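You operate a simulated robot arm through the tools that you are given. There is no shell and no other tool. Be economical: measure what you need, move in short steps, check, and stop when the job is done.

You are at the controls of a simulated two-armed robot. One attempt, no reset.

TASK
Light the lamp, stand it by the bracket and ring the scratch.
Fine: hold the lamp still while you press its button; it ends lit on the rim corner; the blue marker goes back into its pot. Set down upright: yellow lamp, blue marker.

The check looks at the end state, three seconds after you hand in, the way a careful person would. Anything else that was tipped, shoved, dropped, spilled or broken makes it a failure.

THE ROBOT
Two 7-joint arms with two-finger parallel grippers on one trunk, on a base that drives. Base frame: it is fixed to the floor where the robot stands at the start and does not move with it; the origin is under the middle of the robot, x ahead of it, y to its left, z up. Readings come in m, degrees, newtons and seconds.
The left shoulder is at the start at [0.07, 0.163, 1.12], the right one opposite. With the tool pointing down near the work surface each hand reaches from about 0.36 to 0.86 m from the robot's upright axis, wherever it stands, measured 20 degrees to its own side. Places, roughly: button of the yellow lamp by the trolleys [0.5, -0.1, 0.8]; rim by the bracket [1.2, -0.3, 0.8]; rim corner by the bracket [1, -0.3, 0.8]. Payload 3.43 kg a hand.
The TCP of each hand is the grasp point between the finger pads, 0.034 m short of the fingertips. In the tool frame z runs along the fingers and y along their closing line. Largest opening 0.128 m; finger width 0.024, thickness 0.012; the body of the gripper, 0.048 by 0.13 m, starts 0.096 m behind the TCP.
Orientation is that of the tool frame in the base frame, as a unit quaternion [x, y, z, w]. With the fingers straight down and closing along the base's y, the tool's x points along the base's -x, its y along +y and its z along -z.

THE INTERFACE
- The arms move only by the tool drive_tool. It takes "left_motion", "right_motion" or both (then of equal length, played together; a hand with none holds still); each is a list of rows, each a list of 7 numbers: the turn, a rotation vector about the tool's x, y, z in units of 8 degrees (1.0 is 8 degrees), then the shift along the tool's x, y, z in units of 40 mm (1.0 is 40 mm), then the opening, from 0 (shut) to 1 (fully open). In form: [[wx, wy, wz, dx, dy, dz, grip], ...]. A call has 1 to 12 rows; each row shifts and turns the commanded pose from where the row before left it, along the tool's axes as they then stand. A call with a number of a shift or a turn outside -1 to 1 is refused whole. Each row takes 0.2 s and may step no farther than 0.05 m and 8.6 degrees from the row before; otherwise, or with a gripper value out of range, the whole call is refused. Where a pose cannot be reached the arm comes as near as it can. A force on the tool above 40 N (or 10 N above the force at the start of the call, whichever is more), or a blocked arm, ends the call early, and 0.2 s more pass. Each finger travels about 0.153 m/s and halts on what it meets, pressing with about 40 N; the grip force reading is that of the motor and also rises with nothing between the fingers. The clock runs only during rows and for 0.2 s after the last one: add rows that do not move to give the fingers time. The reply holds the time, the measured pose of the TCP, the force on the tool along the base axes, the opening and the grip force, in the units named above and with some noise, with the torque about the TCP (base axes, N m) and any sound that the robot's microphone picked up, and new pictures: "show" is both (left out), scene, wrist or none (wrist: the cameras of the hands that moved).
- Cameras (640 x 400 px; columns grow to the right, rows downward): "scene" is now at [0.1343, -0.0174, 1.3564]; the picture's right is [-0.23, -0.97, 0.00], its down [-0.56, 0.13, -0.82] and it looks along [0.80, -0.19, -0.57] (base axes); focal length 246 px, centre (320, 200). "left" rides on the left gripper at [0.076, 0.011, -0.16] in its tool frame; the picture's right is [-0.15, 0.99, 0.00], its down [-0.88, -0.13, -0.46] and it looks along [-0.45, -0.07, 0.89] (tool axes); focal length 234 px, centre (320, 200). "right" rides on the right gripper at [0.076, -0.011, -0.16] in its tool frame; the picture's right is [0.15, 0.99, 0.00], its down [-0.88, 0.13, -0.46] and it looks along [-0.45, 0.07, 0.89] (tool axes); focal length 234 px, centre (320, 200). There is no depth. A picture from a camera that has moved, and an enlarged one, comes with that camera's place and axes in the base frame and with its lens. The place of the scene camera against the robot may be out by one fixed shift of up to 0.012 m in any direction.
- lift_body(by): slides the trunk up (or, below 0, down) by that many m; the arms and the scene camera ride with it, the base frame stays. It gives what a move gives, with no picture.
- steer(legs): drives the robot by 1 to 6 legs, each [ahead, left, turn to the left] in m, m and degrees, along the robot's own axes; the way and the turn of a leg run together, so that a leg with both is an arc; at most 1.5 m and 180 degrees a leg. The arms and the cameras ride along, it lands a little off, and it stops where it bumps. It gives what a move gives, and a new picture of the scene camera.
- pan_tilt(pan, tilt): turns the head with the scene camera to pan (to the left, within 86 degrees either way) and tilt (down, from -29 to 69), counted from straight ahead of the robot. It gives what a move gives, and a new picture of the scene camera.
- enlarge(camera, box): a new picture of the part [left, top, right, bottom] of that camera's present view, enlarged. No time passes.
- finish_job(): hands the job in; it is judged then, once.

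Work in short steps. Places have to be worked out from the pictures, the camera data and where the tool is seen: move nearer, look again, correct. Check each grasp and each placing, and mend what went wrong. You have 120 turns and 260 pictures in all, those below and enlarged ones among them. Open the grippers and draw the arms clear of the work before you hand the job in, unless the task says otherwise; then end with one line.

The tools are called by a JSON object that holds its "op" and its "data". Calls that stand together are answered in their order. drive_tool: Moves the arms, as the interface text tells. Its arguments: {"type":"object","properties":{"left_motion":{"type":"array","items":{"type":"array","items":{"type":"number"}}},"right_motion":{"type":"array","items":{"type":"array","items":{"type":"number"}}},"show":{"type":"string","enum":["both","scene","wrist","none"]}},"required":[]} The other tools are called the same way: lift_body (by) slides the trunk up or down; steer (legs) drives the base; pan_tilt (pan, tilt) turns the head that bears the scene camera; enlarge (camera, box) takes an enlarged picture of a part of a camera's view; finish_job () hands the job in.

At the start:

```text
t: 0.0
left_ee_pos: [0.7051, 0.1538, 1.1884]
left_orientation: [-0.001, 1.0, 0.0, 0.0]
left_ft_force: [1.3, 0.3, 0.4]
left_wrist_torque: [-0.02, -0.01, 0.04]
left_opening: 0.128
left_gripper_force: 0.1
right_ee_pos: [0.4686, -0.3767, 1.204]
right_orientation: [0.001, 1.0, 0.0, 0.0]
right_ft_force: [-0.8, 0.2, 0.8]
right_wrist_torque: [-0.04, -0.04, 0.0]
right_opening: 0.1278
right_gripper_force: 0.1
trunk travel left (down, up): [-0.6, 0.34]
robot x, y, heading: [-0.0029, 0.002, -0.1]
head pan, tilt: [-13.5, 35.1]
```

scene: 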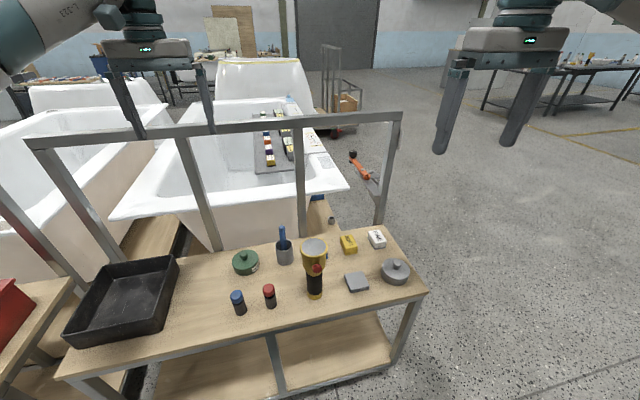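
right: 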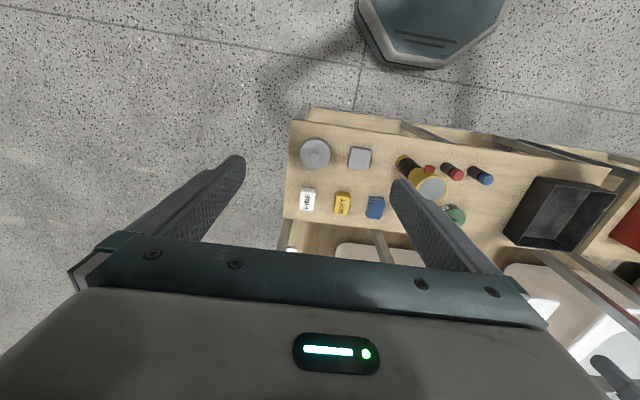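
left: 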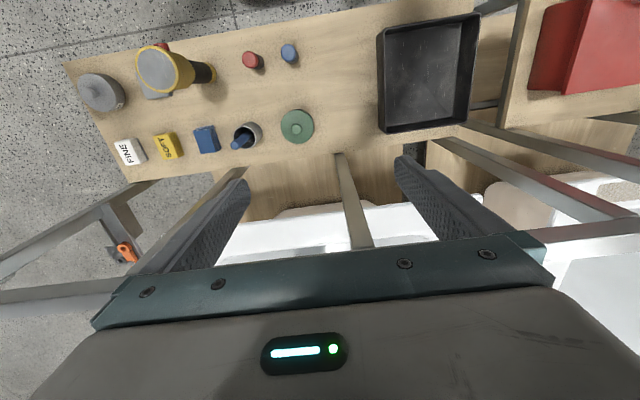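

I start by enlarging the work area and the tub rim to find the lamp, the marker, the bracket and the scratch.

{"op": "enlarge", "data": {"camera": "scene", "box": [220, 210, 440, 320]}}

{"op": "enlarge", "data": {"camera": "scene", "box": [200, 80, 400, 220]}}

```text
2.91 times, centred on (330, 265) of scene
camera zoom: at [0.1343, -0.0174, 1.3564], right [-0.23, -0.97, 0.0], down [-0.56, 0.13, -0.82], along [0.8, -0.19, -0.57], focal length 715 px, centre (291, 11)
```

zoom: 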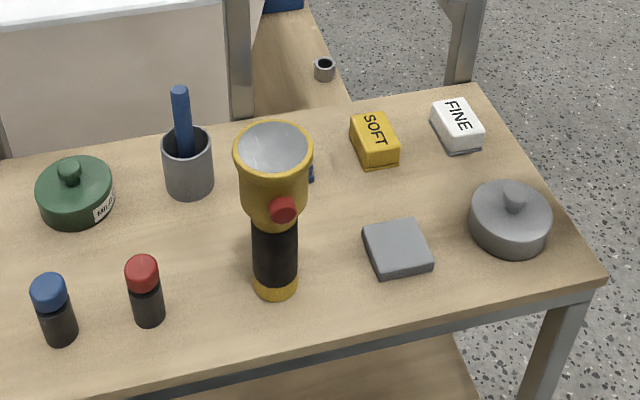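

```text
2.86 times, centred on (300, 150) of scene
camera zoom: at [0.1343, -0.0174, 1.3564], right [-0.23, -0.97, 0.0], down [-0.56, 0.13, -0.82], along [0.8, -0.19, -0.57], focal length 702 px, centre (377, 343)
```

zoom: 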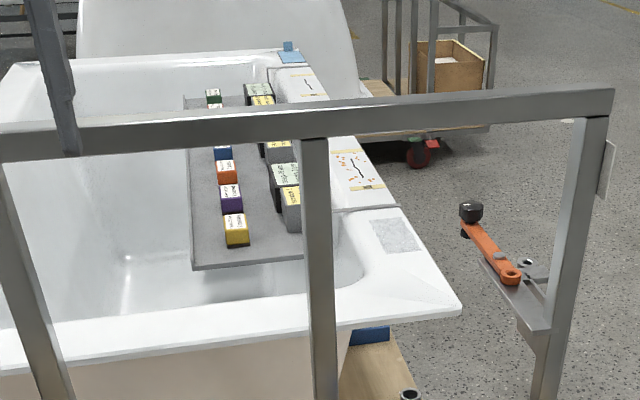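

The lamp stands near (0.572, -0.108), its top around z 0.89 and its red button facing the robot. I take closer looks at the lamp from the wrist cameras and pan to the tub.

{"op": "enlarge", "data": {"camera": "right", "box": [380, 130, 500, 240]}}

{"op": "enlarge", "data": {"camera": "scene", "box": [280, 110, 400, 200]}}

{"op": "enlarge", "data": {"camera": "scene", "box": [280, 220, 350, 310]}}

```text
3.64 times, centred on (440, 185) of right
camera zoom: at [0.3925, -0.3877, 1.3644], right [-0.15, 0.99, 0.0], down [0.88, 0.13, 0.46], along [0.45, 0.07, -0.89], focal length 852 px, centre (-116, 254)
```

zoom: 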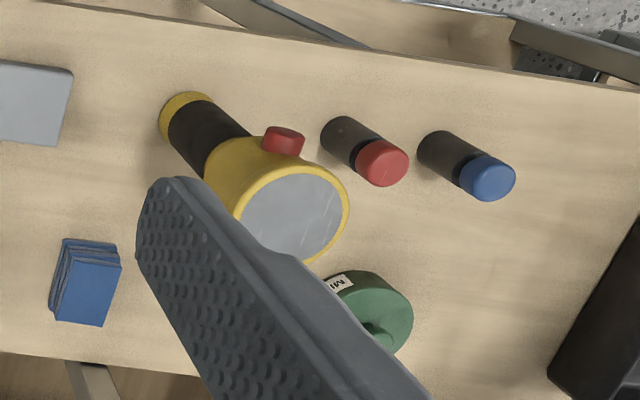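

```text
4.44 times, centred on (340, 155) of scene
camera zoom: at [0.1343, -0.0174, 1.3564], right [-0.23, -0.97, 0.0], down [-0.56, 0.13, -0.82], along [0.8, -0.19, -0.57], focal length 1092 px, centre (231, 400)
```

zoom: 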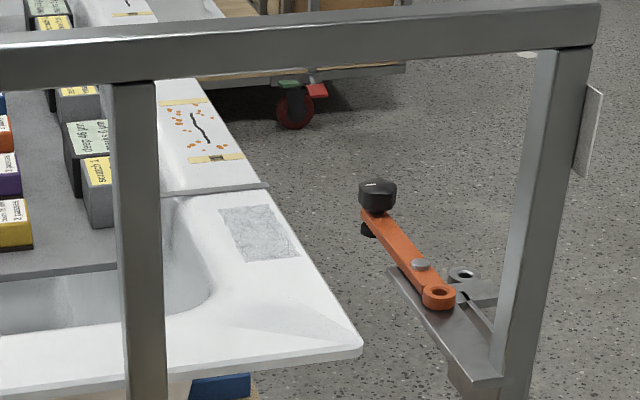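

```text
4.44 times, centred on (315, 265) of scene
camera zoom: at [0.1343, -0.0174, 1.3564], right [-0.23, -0.97, 0.0], down [-0.56, 0.13, -0.82], along [0.8, -0.19, -0.57], focal length 1092 px, centre (342, -89)
```

zoom: 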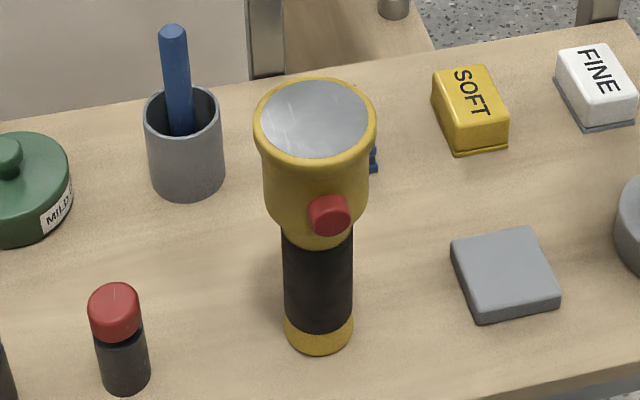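

The lamp head is about 0.08 m wide, with its button facing me. I bring the left hand over the lamp with the gripper open.

{"op": "drive_tool", "data": {"left_motion": [[0, 0, 0, 0.416, -0.819, 0.275, 1], [0, 0, 0, 0.416, -0.819, 0.275, 1], [0, 0, 0, 0.416, -0.819, 0.275, 1], [0, 0, 0, 0.416, -0.819, 0.275, 1], [0, 0, 0, 0.416, -0.819, 0.275, 1], [0, 0, 0, 0.416, -0.819, 0.275, 1], [0, 0, 0, 0.416, -0.819, 0.275, 1], [0, 0, 0, 0.416, -0.819, 0.275, 1], [0, 0, 0, 0, 0, 0, 1], [0, 0, 0, 0, 0, 0, 1]], "show": "both"}}

```text
t: 2.2
left_ee_pos: [0.5707, -0.1069, 1.1001]
left_orientation: [-0.001, 1.0, 0.0, 0.0]
left_ft_force: [0.4, 1.0, 0.0]
left_wrist_torque: [0.01, 0.0, 0.03]
left_opening: 0.1279
left_gripper_force: 0.0
right_ee_pos: [0.4686, -0.3776, 1.2051]
right_orientation: [0.0, 1.0, 0.0, 0.001]
right_ft_force: [1.1, 0.0, -0.6]
right_wrist_torque: [0.03, 0.02, -0.01]
right_opening: 0.1278
right_gripper_force: 0.0
trunk travel left (down, up): [-0.6, 0.34]
robot x, y, heading: [0.0007, 0.0009, 0.2]
head pan, tilt: [-13.5, 35.1]
camera scene: at [0.1342, -0.0178, 1.3564], right [-0.23, -0.97, 0.0], down [-0.56, 0.13, -0.82], along [0.8, -0.19, -0.57], focal length 246 px, centre (320, 200)
camera left: at [0.4937, -0.0965, 1.2595], right [0.15, 0.99, 0.0], down [0.88, -0.13, 0.46], along [0.45, -0.07, -0.89], focal length 234 px, centre (320, 200)
```

scene: 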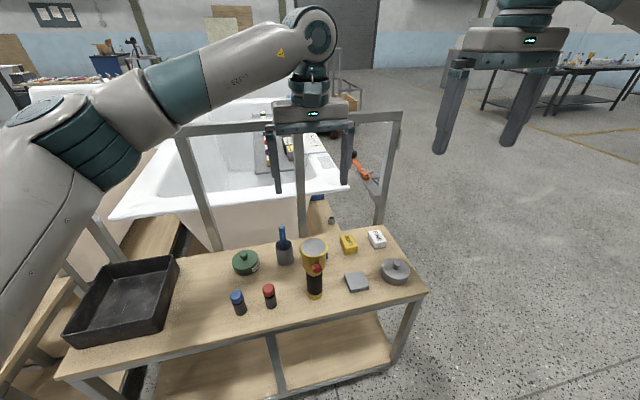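
left: 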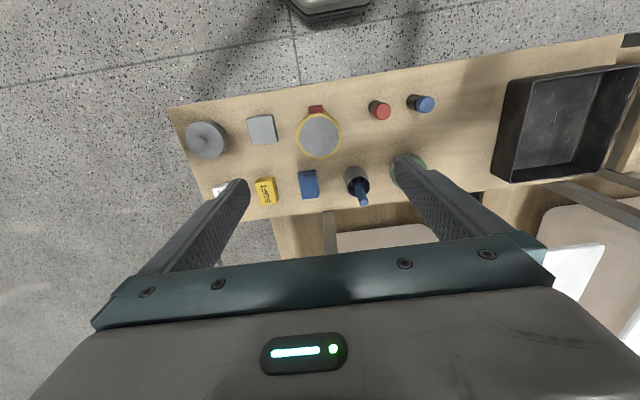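

The lens centre comes out at (0.569, -0.112). I descend on it with the fingers either side of the head in y, keeping clear of the button.

{"op": "drive_tool", "data": {"left_motion": [[0, 0, 0, 0.03, -0.12, 0.98, 1], [0, 0, 0, 0, 0, 0.98, 1], [0, 0, 0, 0, 0, 0.98, 1], [0, 0, 0, 0, 0, 0.98, 1], [0, 0, 0, 0, 0, 0.98, 1], [0, 0, 0, 0, 0, 0.5, 1], [0, 0, 0, 0, 0, 0, 1], [0, 0, 0, 0, 0, 0, 1]]}}

```text
t: 4.0
left_ee_pos: [0.5702, -0.115, 0.8847]
left_orientation: [-0.001, 1.0, 0.0, 0.0]
left_ft_force: [0.4, 0.2, -0.4]
left_wrist_torque: [0.0, 0.0, -0.02]
left_opening: 0.1281
left_gripper_force: 0.1
right_ee_pos: [0.4681, -0.3781, 1.2044]
right_orientation: [-0.001, 1.0, 0.0, -0.001]
right_ft_force: [-0.1, -0.5, -0.2]
right_wrist_torque: [0.01, 0.03, 0.01]
right_opening: 0.1281
right_gripper_force: 0.1
trunk travel left (down, up): [-0.6, 0.34]
robot x, y, heading: [0.0011, -0.0036, -0.1]
head pan, tilt: [-13.5, 35.1]
camera scene: at [0.1344, -0.0175, 1.3563], right [-0.23, -0.97, 0.0], down [-0.56, 0.13, -0.82], along [0.8, -0.19, -0.57], focal length 246 px, centre (320, 200)
camera left: at [0.4939, -0.1035, 1.0436], right [0.15, 0.99, 0.0], down [0.88, -0.13, 0.46], along [0.45, -0.07, -0.89], focal length 234 px, centre (320, 200)
```

scene: 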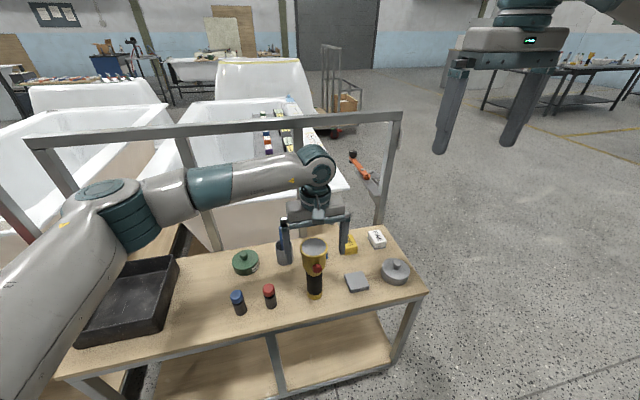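
left: 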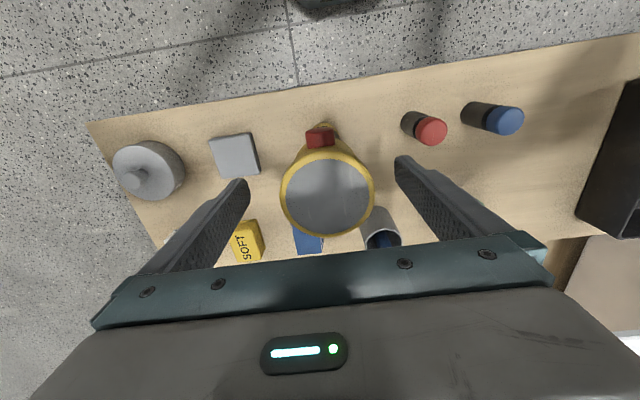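

The estimate holds: lens at (0.570, -0.110), top 0.89. I centre in y, go down about 25 mm more and close.

{"op": "drive_tool", "data": {"left_motion": [[0, 0, 0, 0.0, 0.12, 0.6, 1], [0, 0, 0, 0, 0, 0, 1], [0, 0, 0, 0, 0, 0, 0.7], [0, 0, 0, 0, 0, 0, 0.55], [0, 0, 0, 0, 0, 0, 0.4], [0, 0, 0, 0, 0, 0, 0.4], [0, 0, 0, 0, 0, 0, 0.4]]}}

```text
t: 5.6
left_ee_pos: [0.5693, -0.1094, 0.8609]
left_orientation: [-0.001, 1.0, 0.0, -0.001]
left_ft_force: [0.7, 0.6, 0.2]
left_wrist_torque: [0.01, 0.0, -0.03]
left_opening: 0.0711
left_gripper_force: 39.9
right_ee_pos: [0.4684, -0.3776, 1.2048]
right_orientation: [0.0, 1.0, 0.0, 0.0]
right_ft_force: [1.0, 0.3, -0.8]
right_wrist_torque: [0.0, -0.01, 0.01]
right_opening: 0.1281
right_gripper_force: 0.0
trunk travel left (down, up): [-0.6, 0.34]
robot x, y, heading: [-0.0034, -0.0018, 0.2]
head pan, tilt: [-13.5, 35.1]
camera scene: at [0.1342, -0.0175, 1.3564], right [-0.23, -0.97, 0.0], down [-0.56, 0.13, -0.82], along [0.8, -0.19, -0.57], focal length 246 px, centre (320, 200)
camera left: at [0.4941, -0.0988, 1.0199], right [0.15, 0.99, 0.0], down [0.88, -0.13, 0.46], along [0.45, -0.07, -0.89], focal length 234 px, centre (320, 200)
```

scene: 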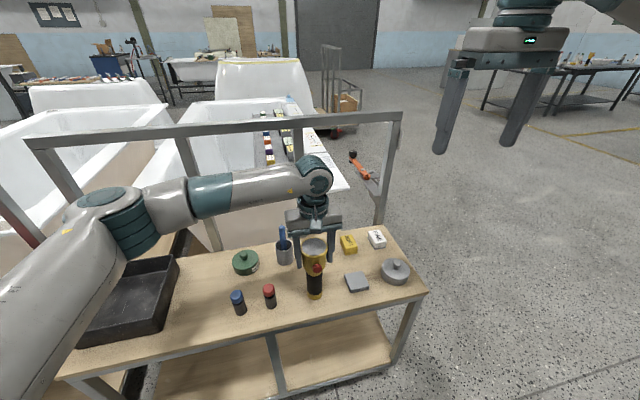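
left: 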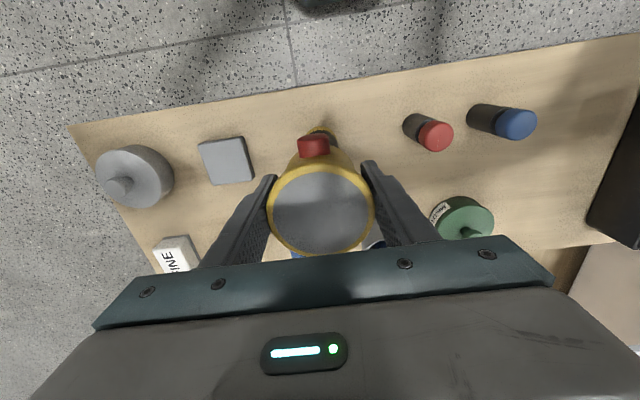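

The lamp is gripped (0.071 m, 40 N). I lift it and carry it a little ahead and left, then yaw it about 40° so the button faces the right arm.

{"op": "drive_tool", "data": {"left_motion": [[0, 0, 0, 0, 0, -1, 0.4], [0, 0, 0, 0, 0, -1, 0.4], [0, 0, 0, 0, 0, -1, 0.4], [0, 0, 0, -0.45, 0.7, -0.5, 0.4], [0, 0, 0, -0.45, 0.7, -0.5, 0.4], [0, 0, 0, -0.45, 0.7, -0.5, 0.4], [0, 0, 0, -0.45, 0.7, -0.5, 0.4], [0, 0, -1, -0.45, 0.7, -0.5, 0.4], [0, 0, -1, 0, 0, 0, 0.4], [0, 0, -1, 0, 0, 0, 0.4], [0, 0, -1, 0, 0, 0, 0.4], [0, 0, -1, 0, 0, 0, 0.4]]}}

```text
t: 8.2
left_ee_pos: [0.6621, 0.0318, 1.0791]
left_orientation: [-0.344, 0.939, 0.0, 0.0]
left_ft_force: [0.6, 0.0, -1.6]
left_wrist_torque: [-0.02, 0.02, 0.01]
left_opening: 0.0712
left_gripper_force: 40.8
right_ee_pos: [0.4687, -0.3764, 1.2031]
right_orientation: [-0.001, 1.0, 0.0, 0.0]
right_ft_force: [-0.1, -0.1, -0.4]
right_wrist_torque: [0.01, 0.02, -0.02]
right_opening: 0.1279
right_gripper_force: 0.1
trunk travel left (down, up): [-0.6, 0.34]
robot x, y, heading: [-0.0003, 0.0004, 0.2]
head pan, tilt: [-13.5, 35.1]
camera scene: at [0.1346, -0.0176, 1.3563], right [-0.23, -0.97, 0.0], down [-0.56, 0.13, -0.82], along [0.8, -0.19, -0.58], focal length 246 px, centre (320, 200)
camera left: at [0.5954, -0.0096, 1.2391], right [-0.53, 0.85, 0.0], down [0.76, 0.47, 0.46], along [0.39, 0.24, -0.89], focal length 234 px, centre (320, 200)
```

scene: 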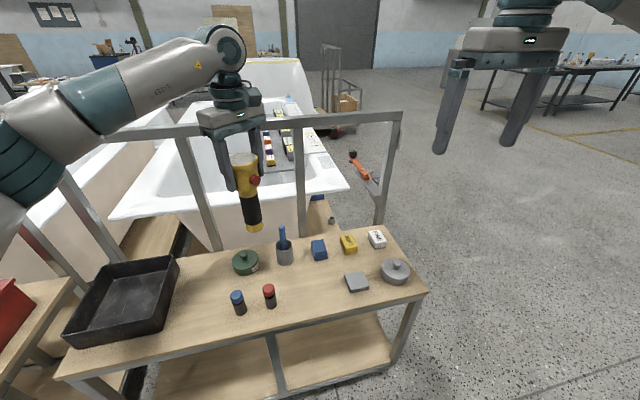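
left: 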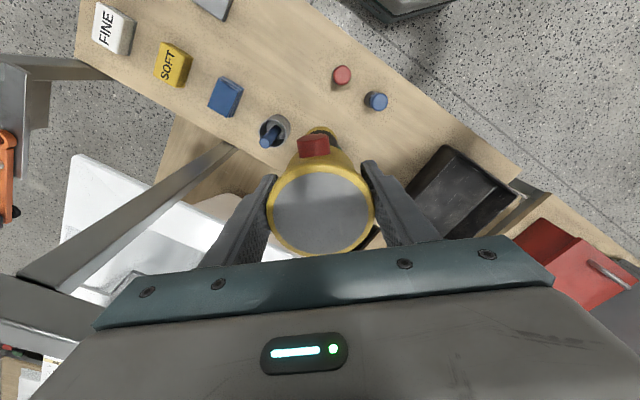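

The lamp is held with its button facing (-0.76, -0.65) near (0.628, 0.004, 1.064). I turn the right hand the same way (yaw 40°, tilt 48°) and shut its fingers.

{"op": "drive_tool", "data": {"right_motion": [[0, 0, -1, 0, 0, 0, 0.6], [0, 0, -1, 0, 0, 0, 0.3], [0, 0, -1, 0, 0, 0, 0], [0, 0, -1, 0, 0, 0, 0], [0, 0, -1, 0, 0, 0, 0], [0, -1, 0, 0, 0, 0, 0], [0, -1, 0, 0, 0, 0, 0], [0, -1, 0, 0, 0, 0, 0], [0, -1, 0, 0, 0, 0, 0], [0, -1, 0, 0, 0, 0, 0], [0, -1, 0, 0, 0, 0, 0], [0, 0, 0, 0, 0, 0, 0]]}}

```text
t: 10.8
left_ee_pos: [0.661, 0.031, 1.0785]
left_orientation: [-0.343, 0.939, 0.0, -0.002]
left_ft_force: [0.7, 0.6, -2.0]
left_wrist_torque: [-0.02, 0.03, 0.01]
left_opening: 0.0712
left_gripper_force: 39.7
right_ee_pos: [0.4703, -0.3771, 1.2031]
right_orientation: [-0.311, 0.859, 0.139, 0.383]
right_ft_force: [0.5, 0.2, -0.5]
right_wrist_torque: [0.0, 0.02, 0.01]
right_opening: 0.0004
right_gripper_force: 33.4
trunk travel left (down, up): [-0.6, 0.34]
robot x, y, heading: [0.0044, 0.0017, -0.1]
head pan, tilt: [-13.5, 35.1]
camera scene: at [0.1361, -0.0174, 1.3562], right [-0.23, -0.97, 0.0], down [-0.56, 0.13, -0.82], along [0.79, -0.19, -0.58], focal length 246 px, centre (320, 200)
camera right: at [0.3469, -0.4938, 1.255], right [-0.71, 0.7, -0.11], down [0.11, 0.26, 0.96], along [0.7, 0.67, -0.26], focal length 234 px, centre (320, 200)
```

scene: 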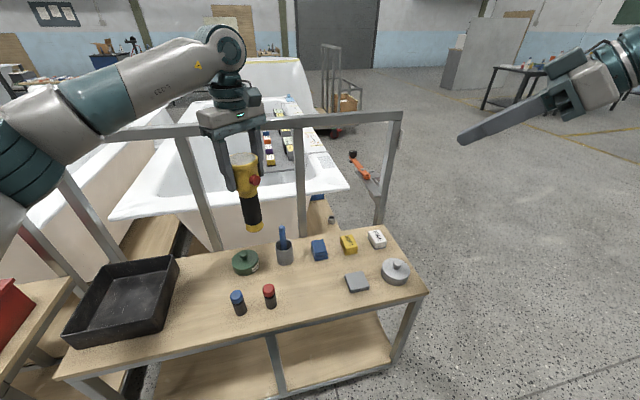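
right: 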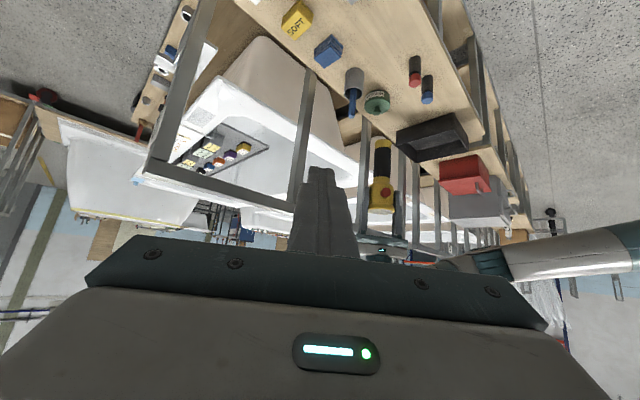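

The right camera puts the button near (0.632, 0.0, 1.068), agreeing with before. I bring the closed fingertips to about 6 cm in front of it.

{"op": "drive_tool", "data": {"right_motion": [[0, 0, 0, -0.325, 0.597, 0.886, 0], [0, 0, 0, -0.325, 0.597, 0.886, 0], [0, 0, 0, -0.325, 0.597, 0.886, 0], [0, 0, 0, -0.325, 0.597, 0.886, 0], [0, 0, 0, -0.325, 0.597, 0.886, 0], [0, 0, 0, -0.325, 0.597, 0.886, 0], [0, 0, 0, -0.325, 0.597, 0.886, 0], [0, 0, 0, -0.325, 0.597, 0.886, 0], [0, 0, 0, 0, 0, 0, 0], [0, 0, 0, 0, 0, 0, 0]]}}

```text
t: 13.0
left_ee_pos: [0.6613, 0.0322, 1.0791]
left_orientation: [-0.344, 0.939, -0.001, 0.0]
left_ft_force: [0.0, 0.1, -2.3]
left_wrist_torque: [-0.05, 0.04, -0.02]
left_opening: 0.0708
left_gripper_force: 40.0
right_ee_pos: [0.5577, -0.0501, 1.091]
right_orientation: [-0.312, 0.858, 0.139, 0.382]
right_ft_force: [-0.2, 0.5, -0.5]
right_wrist_torque: [-0.03, -0.03, -0.03]
right_opening: 0.0001
right_gripper_force: 32.9
trunk travel left (down, up): [-0.6, 0.34]
robot x, y, heading: [0.0013, -0.0025, -0.1]
head pan, tilt: [-13.5, 35.1]
camera scene: at [0.1348, -0.0169, 1.3563], right [-0.23, -0.97, 0.0], down [-0.56, 0.13, -0.82], along [0.8, -0.19, -0.58], focal length 246 px, centre (320, 200)
camera right: at [0.4354, -0.166, 1.1426], right [-0.71, 0.69, -0.11], down [0.11, 0.26, 0.96], along [0.69, 0.67, -0.26], focal length 234 px, centre (320, 200)
```

scene: 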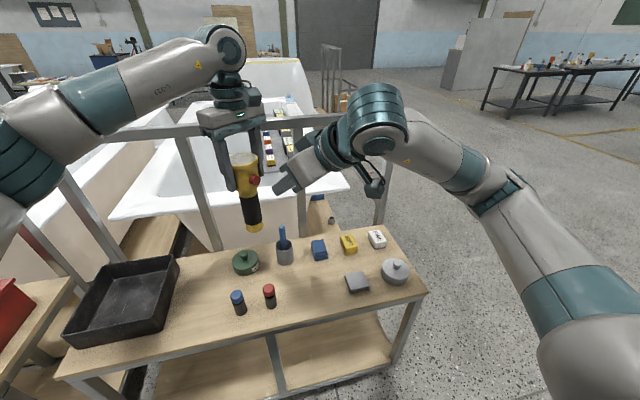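
right: 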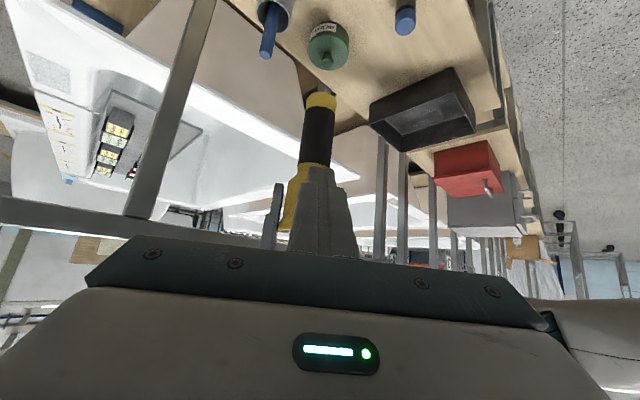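

The fingertips are lined up, about 6 cm short of the button. I advance 46 mm along the button axis, dropping 9 mm so the leading edge meets its centre, and look.

{"op": "drive_tool", "data": {"right_motion": [[0, 0, 0, -0.334, -0.1, 0.709, 0], [0, 0, 0, -0.067, 0, 0.0744, 0], [0, 0, 0, -0.067, 0, 0.0744, 0], [0, 0, 0, -0.067, 0, 0.0744, 0], [0, 0, 0, -0.067, 0, 0.0744, 0], [0, 0, 0, 0, 0, 0, 0]], "show": "none"}}

{"op": "enlarge", "data": {"camera": "scene", "box": [200, 130, 320, 230]}}

```text
t: 14.4
left_ee_pos: [0.661, 0.0317, 1.0798]
left_orientation: [-0.343, 0.939, 0.0, 0.0]
left_ft_force: [-0.5, -0.2, -1.8]
left_wrist_torque: [-0.03, 0.01, -0.02]
left_opening: 0.0709
left_gripper_force: 39.9
right_ee_pos: [0.5988, -0.0256, 1.0826]
right_orientation: [-0.313, 0.858, 0.14, 0.382]
right_ft_force: [0.0, -0.5, -0.6]
right_wrist_torque: [0.0, -0.02, -0.03]
right_opening: 0.0
right_gripper_force: 32.9
trunk travel left (down, up): [-0.6, 0.34]
robot x, y, heading: [-0.0012, 0.0017, -0.1]
head pan, tilt: [-13.5, 35.1]
```

```text
4.00 times, centred on (260, 180) of scene
camera zoom: at [0.1347, -0.0174, 1.3563], right [-0.23, -0.97, 0.0], down [-0.56, 0.13, -0.82], along [0.8, -0.19, -0.58], focal length 983 px, centre (560, 280)
```

zoom: 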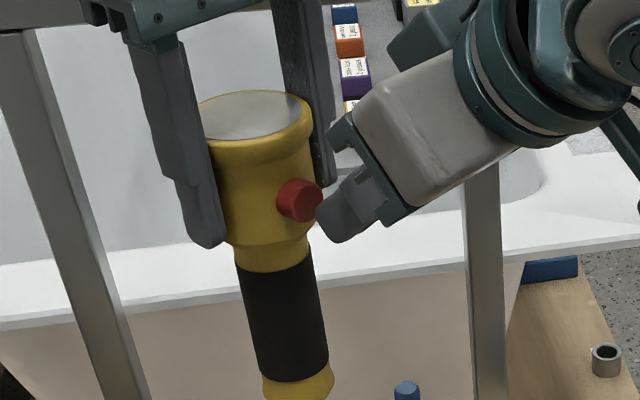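

The tip sits about 1 cm in front of the button at the right height. I nudge it 3 mm sideways and advance 12 mm in small steps, watching the force.

{"op": "drive_tool", "data": {"right_motion": [[0, 0, 0, -0.05, 0.08, 0.056, 0], [0, 0, 0, -0.05, 0, 0.056, 0], [0, 0, 0, -0.05, 0, 0.056, 0], [0, 0, 0, -0.05, 0, 0.056, 0], [0, 0, 0, 0, 0, 0, 0]], "show": "none"}}

{"op": "enlarge", "data": {"camera": "scene", "box": [200, 130, 320, 230]}}

```text
t: 15.6
left_ee_pos: [0.6608, 0.0318, 1.0791]
left_orientation: [-0.343, 0.939, 0.0, -0.001]
left_ft_force: [2.1, 1.3, -1.2]
left_wrist_torque: [0.01, -0.04, 0.03]
left_opening: 0.0709
left_gripper_force: 40.3
right_ee_pos: [0.606, -0.0129, 1.0821]
right_orientation: [-0.312, 0.859, 0.139, 0.382]
right_ft_force: [-1.8, -1.7, 0.0]
right_wrist_torque: [-0.05, 0.05, 0.0]
right_opening: 0.0
right_gripper_force: 33.4
trunk travel left (down, up): [-0.6, 0.34]
robot x, y, heading: [0.0007, 0.0006, 0.1]
head pan, tilt: [-13.5, 35.1]
```

```text
4.00 times, centred on (260, 180) of scene
camera zoom: at [0.1345, -0.0175, 1.3563], right [-0.23, -0.97, 0.0], down [-0.56, 0.13, -0.82], along [0.8, -0.19, -0.58], focal length 983 px, centre (560, 280)
```

zoom: 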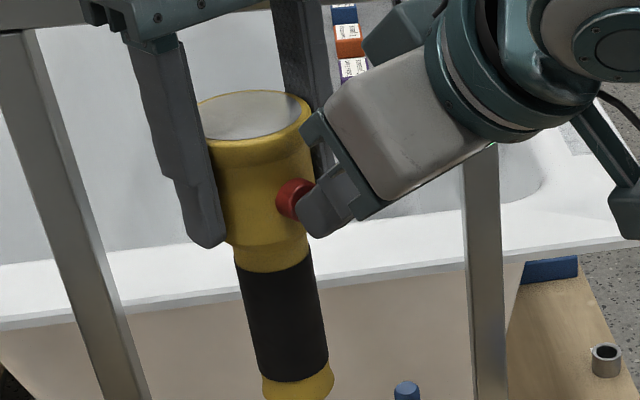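

Contact is made, about 2.5 N. I press on in 1.5 mm steps.

{"op": "drive_tool", "data": {"right_motion": [[0, 0, 0, -0.025, 0, 0.028, 0], [0, 0, 0, -0.025, 0, 0.028, 0], [0, 0, 0, -0.025, 0, 0.028, 0], [0, 0, 0, 0, 0, 0, 0]], "show": "none"}}

{"op": "enlarge", "data": {"camera": "scene", "box": [200, 130, 320, 230]}}

```text
t: 16.6
left_ee_pos: [0.6627, 0.0327, 1.0809]
left_orientation: [-0.343, 0.939, 0.0, 0.0]
left_ft_force: [7.4, 6.1, -3.1]
left_wrist_torque: [0.1, -0.1, 0.0]
left_opening: 0.071
left_gripper_force: 40.0
right_ee_pos: [0.6077, -0.0112, 1.0832]
right_orientation: [-0.312, 0.858, 0.139, 0.383]
right_ft_force: [-7.7, -6.1, 0.5]
right_wrist_torque: [-0.05, 0.07, 0.0]
right_opening: 0.0001
right_gripper_force: 32.8
trunk travel left (down, up): [-0.6, 0.34]
robot x, y, heading: [-0.0003, 0.0034, -0.1]
head pan, tilt: [-13.5, 35.1]
heard: click
```

```text
4.00 times, centred on (260, 180) of scene
camera zoom: at [0.1346, -0.0174, 1.3563], right [-0.23, -0.97, 0.0], down [-0.56, 0.13, -0.82], along [0.8, -0.19, -0.58], focal length 983 px, centre (560, 280)
```

zoom: 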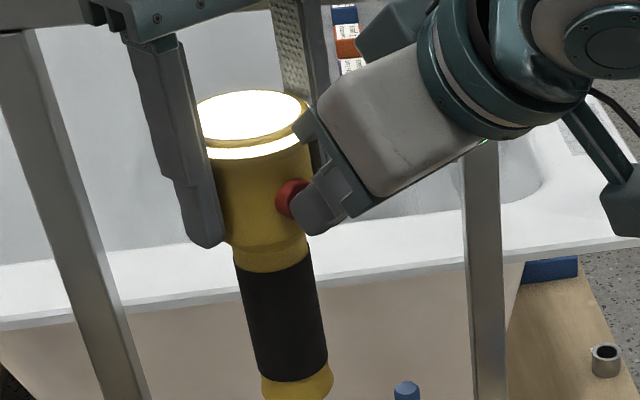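

The click came and the lens is lit. I back the right hand off along the button axis and turn it back to pointing straight down.

{"op": "drive_tool", "data": {"right_motion": [[0, 0, 0, 0.5, 0, -0.56, 0], [0, 0, 0, 0.5, 0, -0.56, 0], [0, 0, 0, 0.5, 0, -0.56, 0], [0, 0, 0, 0.5, 0, -0.56, 0], [0, 0, 0, 0.0, -1, -0.5, 0], [0, 0, 0, 0.0, -1, -0.5, 0], [0, 1, 0, 0, 0, 0, 0], [0, 1, 0, 0, 0, 0, 0.3], [0, 1, 0, 0, 0, 0, 0.5], [0, 1, 0, 0, 0, 0, 0.5], [0, 1, 0, 0, 0, 0, 0.5], [0, 1, 0, 0, 0, 0, 0.5]]}}

```text
t: 19.2
left_ee_pos: [0.6592, 0.0321, 1.0795]
left_orientation: [-0.343, 0.939, 0.0, 0.0]
left_ft_force: [0.8, 0.0, -1.8]
left_wrist_torque: [-0.02, 0.01, 0.02]
left_opening: 0.071
left_gripper_force: 39.7
right_ee_pos: [0.5444, -0.1662, 1.1109]
right_orientation: [-0.342, 0.94, 0.0, -0.001]
right_ft_force: [-0.3, 0.7, -0.4]
right_wrist_torque: [-0.01, -0.01, 0.03]
right_opening: 0.064
right_gripper_force: 0.0
trunk travel left (down, up): [-0.6, 0.34]
robot x, y, heading: [0.0015, 0.0001, 0.2]
head pan, tilt: [-13.5, 35.1]
camera scene: at [0.1342, -0.0163, 1.3564], right [-0.23, -0.97, 0.0], down [-0.56, 0.13, -0.82], along [0.8, -0.19, -0.57], focal length 246 px, centre (320, 200)
camera right: at [0.4945, -0.2239, 1.271], right [-0.75, 0.66, 0.0], down [0.59, 0.67, 0.45], along [0.3, 0.34, -0.89], focal length 234 px, centre (320, 200)
```

scene: 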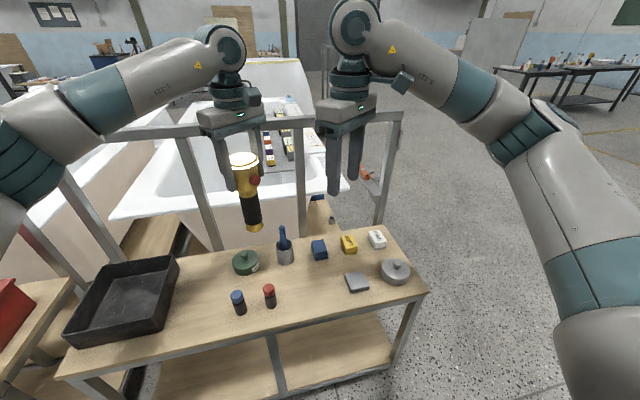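
right: 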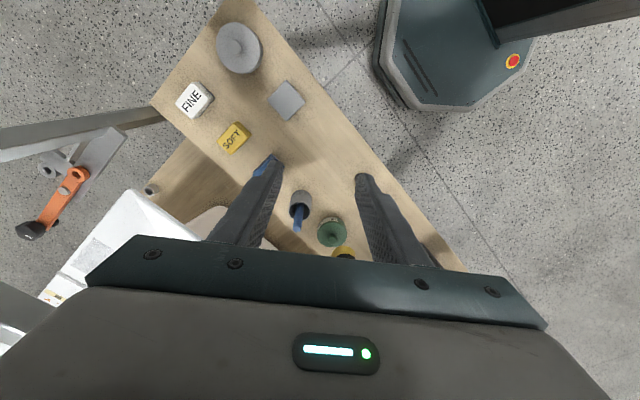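

Now I move the lamp hand aside to the left, and bring the right hand over the marker pot, squared up.

{"op": "drive_tool", "data": {"left_motion": [[0, 0, 0, -0.455, 0.925, -0.3, 0.4], [0, 0, 0, -0.455, 0.925, -0.3, 0.4], [0, 0, 0, -0.455, 0.925, -0.3, 0.4], [0, 0, 0, -0.455, 0.925, -0.3, 0.4], [0, 0, 0, -0.455, 0.925, -0.3, 0.4], [0, 0, 0, 0, 0, 0, 0.4], [0, 0, 0, 0, 0, 0, 0.4], [0, 0, 0, 0, 0, 0, 0.4], [0, 0, 0, 0, 0, 0, 0.4], [0, 0, 0, 0, 0, 0, 0.4]], "right_motion": [[0, 0, 1, 0, 0, 0, 0.5], [0, 0, 1, 0, 0, 0, 0.5], [0, 0, 1, 0, 0, 0, 0.5], [0, 0, 1, 0, 0, 0, 0.5], [0, 0, 1, 0, 0, 0, 0.5], [0, 0, 0, -0.8, 0.75, 0, 0.5], [0, 0, 0, -0.8, 0.75, 0, 0.5], [0, 0, 0, -0.8, 0.75, 0, 0.5], [0, 0, 0, -0.8, 0.75, 0, 0.5], [0, 0, 0, 0, 0, 0, 0.5]]}}

```text
t: 21.4
left_ee_pos: [0.6104, 0.2342, 1.141]
left_orientation: [-0.342, 0.94, 0.0, 0.0]
left_ft_force: [0.1, -0.5, -1.6]
left_wrist_torque: [0.05, -0.03, 0.0]
left_opening: 0.0708
left_gripper_force: 39.9
right_ee_pos: [0.6736, -0.0496, 1.1097]
right_orientation: [0.001, 1.0, 0.001, 0.0]
right_ft_force: [0.7, -0.3, -0.8]
right_wrist_torque: [0.0, -0.02, -0.01]
right_opening: 0.0638
right_gripper_force: 0.0
trunk travel left (down, up): [-0.6, 0.34]
robot x, y, heading: [0.0004, 0.0045, 0.0]
head pan, tilt: [-13.5, 35.1]
camera scene: at [0.1338, -0.0185, 1.3564], right [-0.23, -0.97, 0.0], down [-0.56, 0.14, -0.82], along [0.8, -0.19, -0.57], focal length 246 px, centre (320, 200)
camera right: at [0.5974, -0.0605, 1.2699], right [-0.15, 0.99, 0.0], down [0.88, 0.13, 0.46], along [0.45, 0.07, -0.89], focal length 234 px, centre (320, 200)
camera left: at [0.5442, 0.1933, 1.2995], right [-0.52, 0.85, 0.0], down [0.76, 0.47, 0.46], along [0.39, 0.24, -0.89], focal length 234 px, centre (320, 200)
```

scene: 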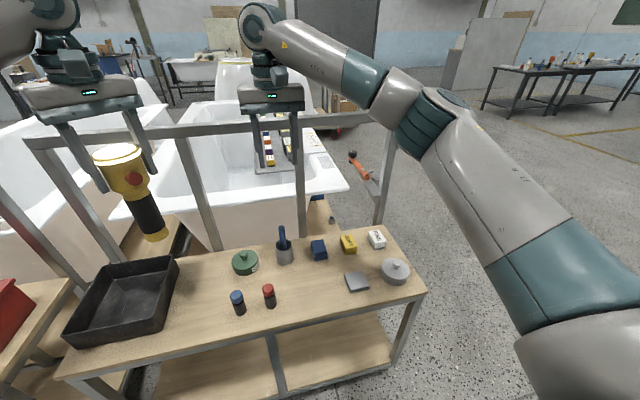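
right: 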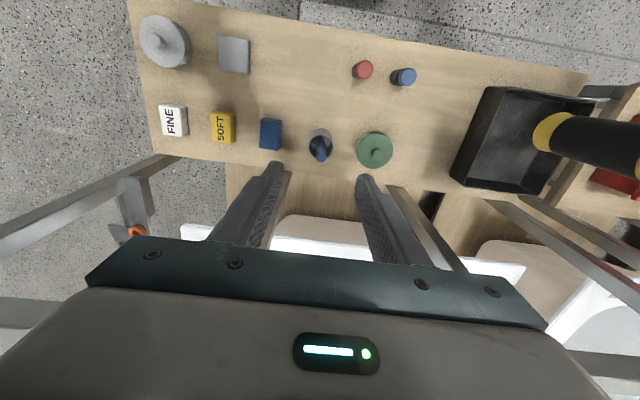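
left: 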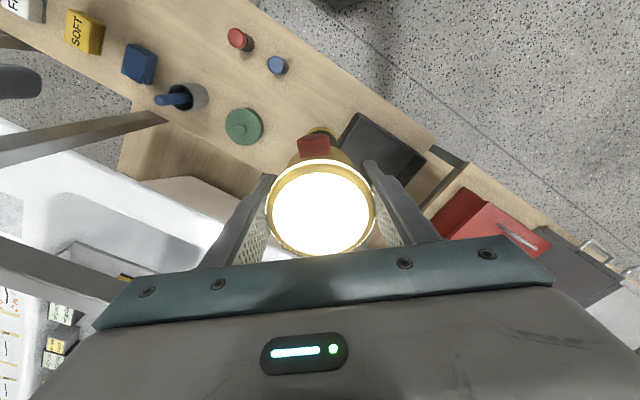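

I enlarge the right wrist view to fix the marker's position.

{"op": "enlarge", "data": {"camera": "right", "box": [280, 110, 360, 180]}}

{"op": "enlarge", "data": {"camera": "scene", "box": [260, 210, 320, 280]}}

{"op": "enlarge", "data": {"camera": "left", "box": [130, 60, 230, 130]}}

```text
5.71 times, centred on (320, 145) of right
camera zoom: at [0.5974, -0.0605, 1.2699], right [-0.15, 0.99, 0.0], down [0.88, 0.13, 0.46], along [0.45, 0.07, -0.89], focal length 1338 px, centre (320, 514)
```

zoom: 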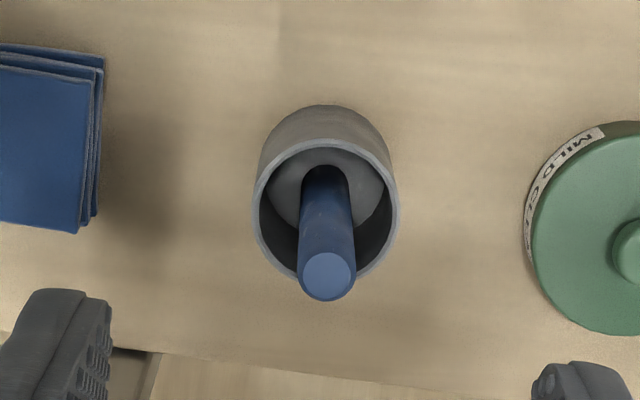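

```text
5.71 times, centred on (290, 245) of scene
camera zoom: at [0.1338, -0.0185, 1.3564], right [-0.23, -0.97, 0.0], down [-0.56, 0.14, -0.82], along [0.8, -0.19, -0.57], focal length 1404 px, centre (491, -57)
```

zoom: 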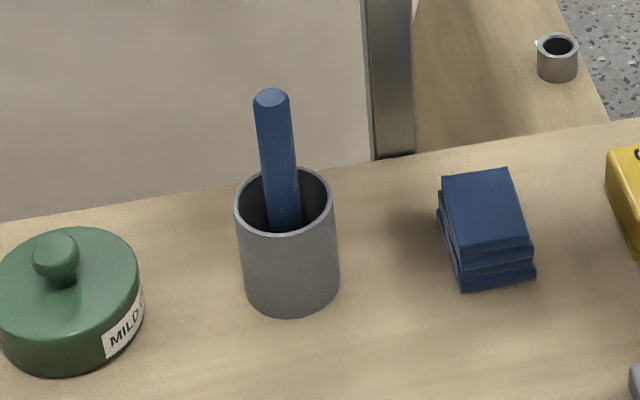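

```text
5.71 times, centred on (180, 95) of left
camera zoom: at [0.5442, 0.1933, 1.2995], right [-0.52, 0.85, 0.0], down [0.76, 0.47, 0.46], along [0.39, 0.24, -0.89], focal length 1338 px, centre (1120, 800)
```

zoom: 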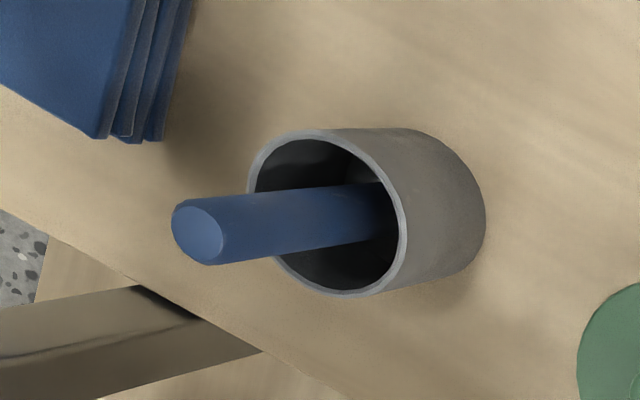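

The marker top triangulates to (0.726, -0.037, 0.840), upright, with the pot rim at 0.763. The rail is close behind (near face about x 0.76), so I lean the hand back 16° and go to a pre-grasp just above the marker.

{"op": "drive_tool", "data": {"right_motion": [[0, -1, 0, 0, 0, 0, 0.5], [0, -1, 0, 0, 0, 0, 0.5], [0, 0, 0, 0.031, 0.0525, 0.901, 0.5], [0, 0, 0, 0.031, 0.0525, 0.901, 0.5], [0, 0, 0, 0.031, 0.0525, 0.901, 0.5], [0, 0, 0, 0.031, 0.0525, 0.901, 0.5], [0, 0, 0, 0.031, 0.0525, 0.901, 0.5], [0, 0, 0, 0.031, 0.0525, 0.901, 0.5], [0, 0, 0, 0, 0, 0, 0.5], [0, 0, 0, 0, 0, 0, 0.5]]}}

```text
t: 23.6
left_ee_pos: [0.6115, 0.236, 1.1395]
left_orientation: [-0.342, 0.94, 0.0, 0.0]
left_ft_force: [-0.5, -0.1, -1.8]
left_wrist_torque: [-0.03, 0.01, -0.01]
left_opening: 0.0709
left_gripper_force: 40.4
right_ee_pos: [0.7272, -0.0335, 0.902]
right_orientation: [-0.001, 0.99, 0.0, 0.139]
right_ft_force: [-0.6, 0.5, -0.1]
right_wrist_torque: [0.0, -0.04, 0.0]
right_opening: 0.0639
right_gripper_force: 0.1
trunk travel left (down, up): [-0.6, 0.34]
robot x, y, heading: [0.0016, -0.0024, -0.0]
head pan, tilt: [-13.5, 35.1]
camera scene: at [0.1348, -0.0172, 1.3563], right [-0.23, -0.97, 0.0], down [-0.56, 0.13, -0.82], along [0.8, -0.19, -0.58], focal length 246 px, centre (320, 200)
camera right: at [0.6092, -0.0446, 1.035], right [-0.14, 0.99, -0.04], down [0.72, 0.13, 0.68], along [0.68, 0.07, -0.73], focal length 234 px, centre (320, 200)
```

scene: 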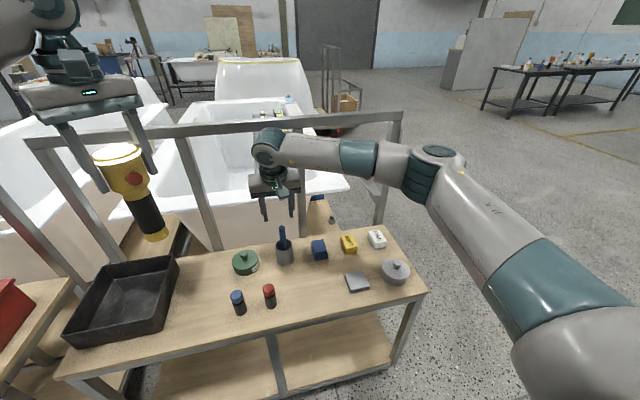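
right: 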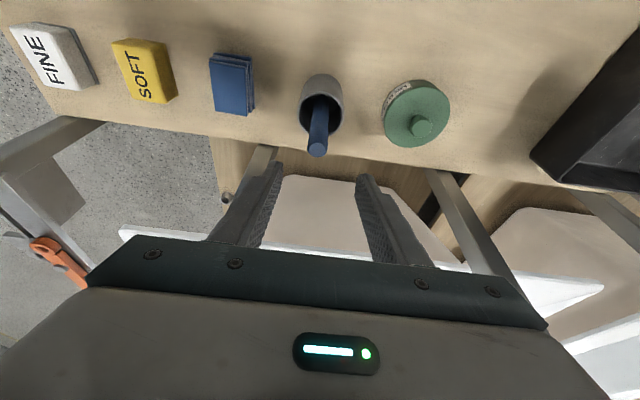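

The marker is still where I judged it. I go straight down 9 cm with the fingers astride it and close.

{"op": "drive_tool", "data": {"right_motion": [[0, 0, 0, 0.22, -0.0375, 0.717, 0.5], [0, 0, 0, 0.22, -0.0375, 0.717, 0.5], [0, 0, 0, 0.22, -0.0375, 0.717, 0.5], [0, 0, 0, 0, 0, 0, 0.5], [0, 0, 0, 0, 0, 0, 0.3], [0, 0, 0, 0, 0, 0, 0.15], [0, 0, 0, 0, 0, 0, 0.05], [0, 0, 0, 0, 0, 0, 0.05], [0, 0, 0, 0, 0, 0, 0.05]]}}

```text
t: 25.6
left_ee_pos: [0.6113, 0.2357, 1.1393]
left_orientation: [-0.343, 0.939, 0.0, 0.001]
left_ft_force: [0.7, -0.2, -2.0]
left_wrist_torque: [0.02, -0.02, 0.0]
left_opening: 0.071
left_gripper_force: 39.9
right_ee_pos: [0.7238, -0.0408, 0.8107]
right_orientation: [0.0, 0.99, 0.0, 0.139]
right_ft_force: [-0.2, -0.1, 1.1]
right_wrist_torque: [-0.01, 0.01, 0.03]
right_opening: 0.0182
right_gripper_force: 39.8
trunk travel left (down, up): [-0.6, 0.34]
robot x, y, heading: [0.0011, -0.0, -0.1]
head pan, tilt: [-13.5, 35.1]
camera scene: at [0.1344, -0.0172, 1.3564], right [-0.23, -0.97, 0.0], down [-0.56, 0.13, -0.82], along [0.8, -0.19, -0.57], focal length 246 px, centre (320, 200)
camera right: at [0.6065, -0.051, 0.9437], right [-0.14, 0.99, -0.04], down [0.72, 0.13, 0.68], along [0.68, 0.07, -0.73], focal length 234 px, centre (320, 200)
```

scene: 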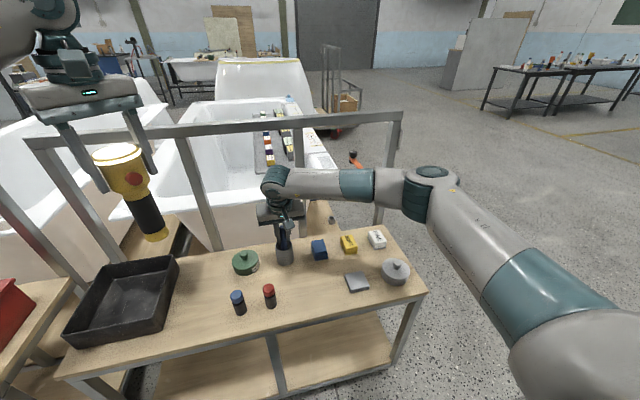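
right: 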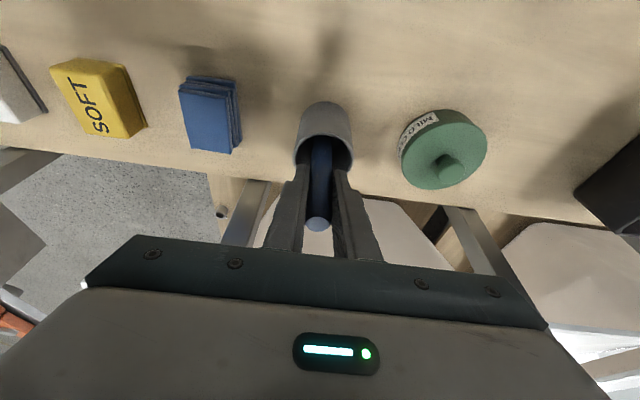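

Marker gripped (0.018 m). I lift it straight up 16 cm out of the pot.

{"op": "drive_tool", "data": {"right_motion": [[0, 0, 0, -0.22, 0, -0.77, 0.05], [0, 0, 0, -0.22, 0, -0.77, 0.05], [0, 0, 0, -0.22, 0, -0.77, 0.05], [0, 0, 0, -0.22, 0, -0.77, 0.05], [0, 0, 0, -0.22, 0, -0.77, 0.05], [0, 0, 0, 0, 0, 0, 0.05]]}}

{"op": "enlarge", "data": {"camera": "scene", "box": [240, 150, 360, 270]}}

```text
t: 27.0
left_ee_pos: [0.6107, 0.2353, 1.1403]
left_orientation: [-0.343, 0.939, 0.0, 0.0]
left_ft_force: [0.2, -0.1, -2.2]
left_wrist_torque: [0.0, 0.01, -0.01]
left_opening: 0.071
left_gripper_force: 40.2
right_ee_pos: [0.7232, -0.0416, 0.9703]
right_orientation: [0.0, 0.99, 0.0, 0.138]
right_ft_force: [-0.1, 0.1, -0.8]
right_wrist_torque: [-0.04, 0.01, -0.03]
right_opening: 0.0182
right_gripper_force: 40.0
trunk travel left (down, up): [-0.6, 0.34]
robot x, y, heading: [-0.0002, -0.0014, 0.1]
head pan, tilt: [-13.5, 35.1]
camera scene: at [0.135, -0.0174, 1.3563], right [-0.23, -0.97, 0.0], down [-0.56, 0.13, -0.82], along [0.8, -0.19, -0.58], focal length 246 px, centre (320, 200)
camera right: at [0.6069, -0.0519, 1.1032], right [-0.14, 0.99, -0.04], down [0.72, 0.13, 0.68], along [0.68, 0.07, -0.73], focal length 234 px, centre (320, 200)
```

scene: 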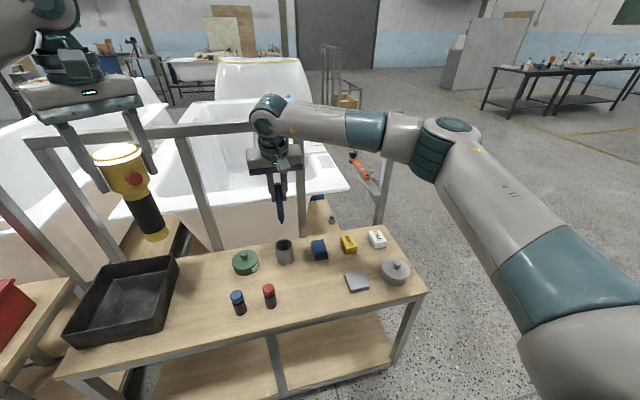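
right: 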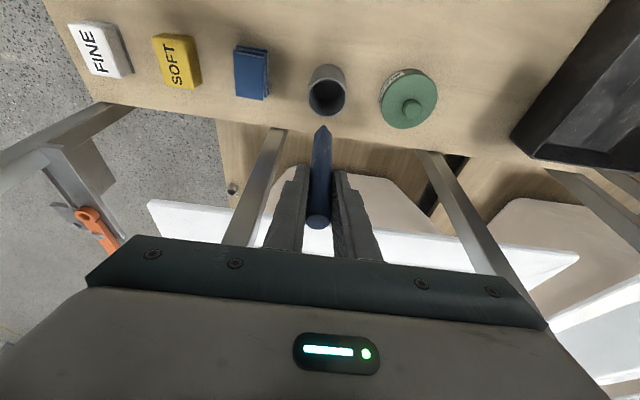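

```text
3.33 times, centred on (300, 210) of scene
camera zoom: at [0.135, -0.0174, 1.3563], right [-0.23, -0.97, 0.0], down [-0.56, 0.13, -0.82], along [0.8, -0.19, -0.58], focal length 819 px, centre (387, 167)
```

zoom: 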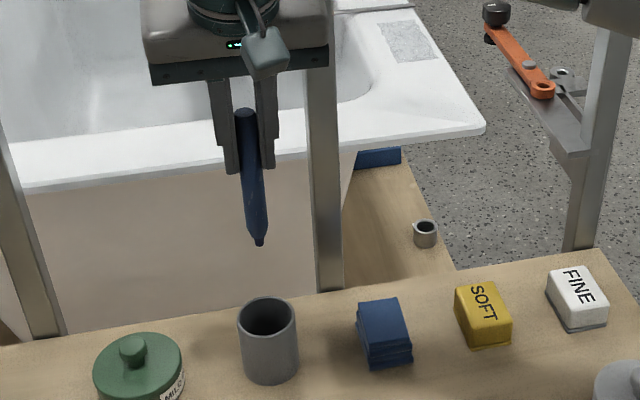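

The marker's bare tip is about 0.108 m below the TCP. I draw both hands in and up before driving round to the free right side of the tub.

{"op": "drive_tool", "data": {"left_motion": [[0, 0, 0, 0.18, 0.43, -0.2, 0.4], [0, 0, 0, 0.18, 0.43, -0.2, 0.4], [0, 0, 0, 0.18, 0.43, -0.2, 0.4], [0, 0, 0, 0.18, 0.43, -0.2, 0.4], [0, 0, 0, 0.18, 0.43, -0.2, 0.4], [0, 0, 0, 0.18, 0.43, -0.2, 0.4]], "right_motion": [[0, 0, 0, 0.663, -0.625, -0.71, 0.05], [0, 0, 0, 0.663, -0.625, -0.71, 0.05], [0, 0, 0, 0.663, -0.625, -0.71, 0.05], [0, 0, 0, 0.663, -0.625, -0.71, 0.05], [0, 0, 0, 0.663, -0.625, -0.71, 0.05], [0, 0, 0, 0.663, -0.625, -0.71, 0.05]], "show": "none"}}

{"op": "pan_tilt", "data": {"pan": -40, "tilt": 35}}

```text
t: 28.4
left_ee_pos: [0.5097, 0.2829, 1.1875]
left_orientation: [-0.342, 0.94, 0.0, 0.0]
left_ft_force: [0.0, 0.2, -1.0]
left_wrist_torque: [0.0, -0.02, -0.04]
left_opening: 0.0711
left_gripper_force: 39.9
right_ee_pos: [0.5226, -0.1913, 1.0892]
right_orientation: [0.0, 0.99, 0.0, 0.14]
right_ft_force: [-0.9, 0.2, -0.1]
right_wrist_torque: [0.06, -0.05, -0.01]
right_opening: 0.0186
right_gripper_force: 39.8
trunk travel left (down, up): [-0.6, 0.34]
robot x, y, heading: [-0.0026, 0.0029, -0.1]
head pan, tilt: [-13.5, 35.1]
```

```text
t: 29.3
left_ee_pos: [0.5117, 0.2837, 1.1866]
left_orientation: [-0.343, 0.939, -0.001, 0.0]
left_ft_force: [-0.1, 0.1, -1.9]
left_wrist_torque: [0.0, -0.02, 0.02]
left_opening: 0.0709
left_gripper_force: 39.8
right_ee_pos: [0.5255, -0.1905, 1.0888]
right_orientation: [0.001, 0.99, 0.0, 0.139]
right_ft_force: [-0.4, -0.9, -0.7]
right_wrist_torque: [0.01, 0.0, -0.01]
right_opening: 0.0183
right_gripper_force: 40.3
trunk travel left (down, up): [-0.6, 0.34]
robot x, y, heading: [0.0004, -0.0009, 0.0]
head pan, tilt: [-40.0, 35.0]
camera scene: at [0.1162, -0.0533, 1.3565], right [-0.64, -0.77, 0.0], down [-0.44, 0.37, -0.82], along [0.63, -0.53, -0.57], focal length 246 px, centre (320, 200)
```

scene: 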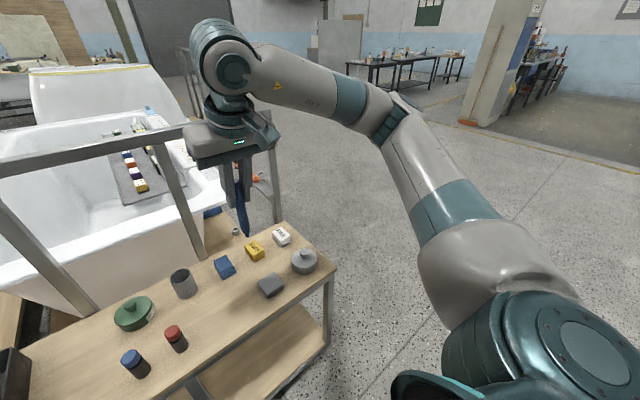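

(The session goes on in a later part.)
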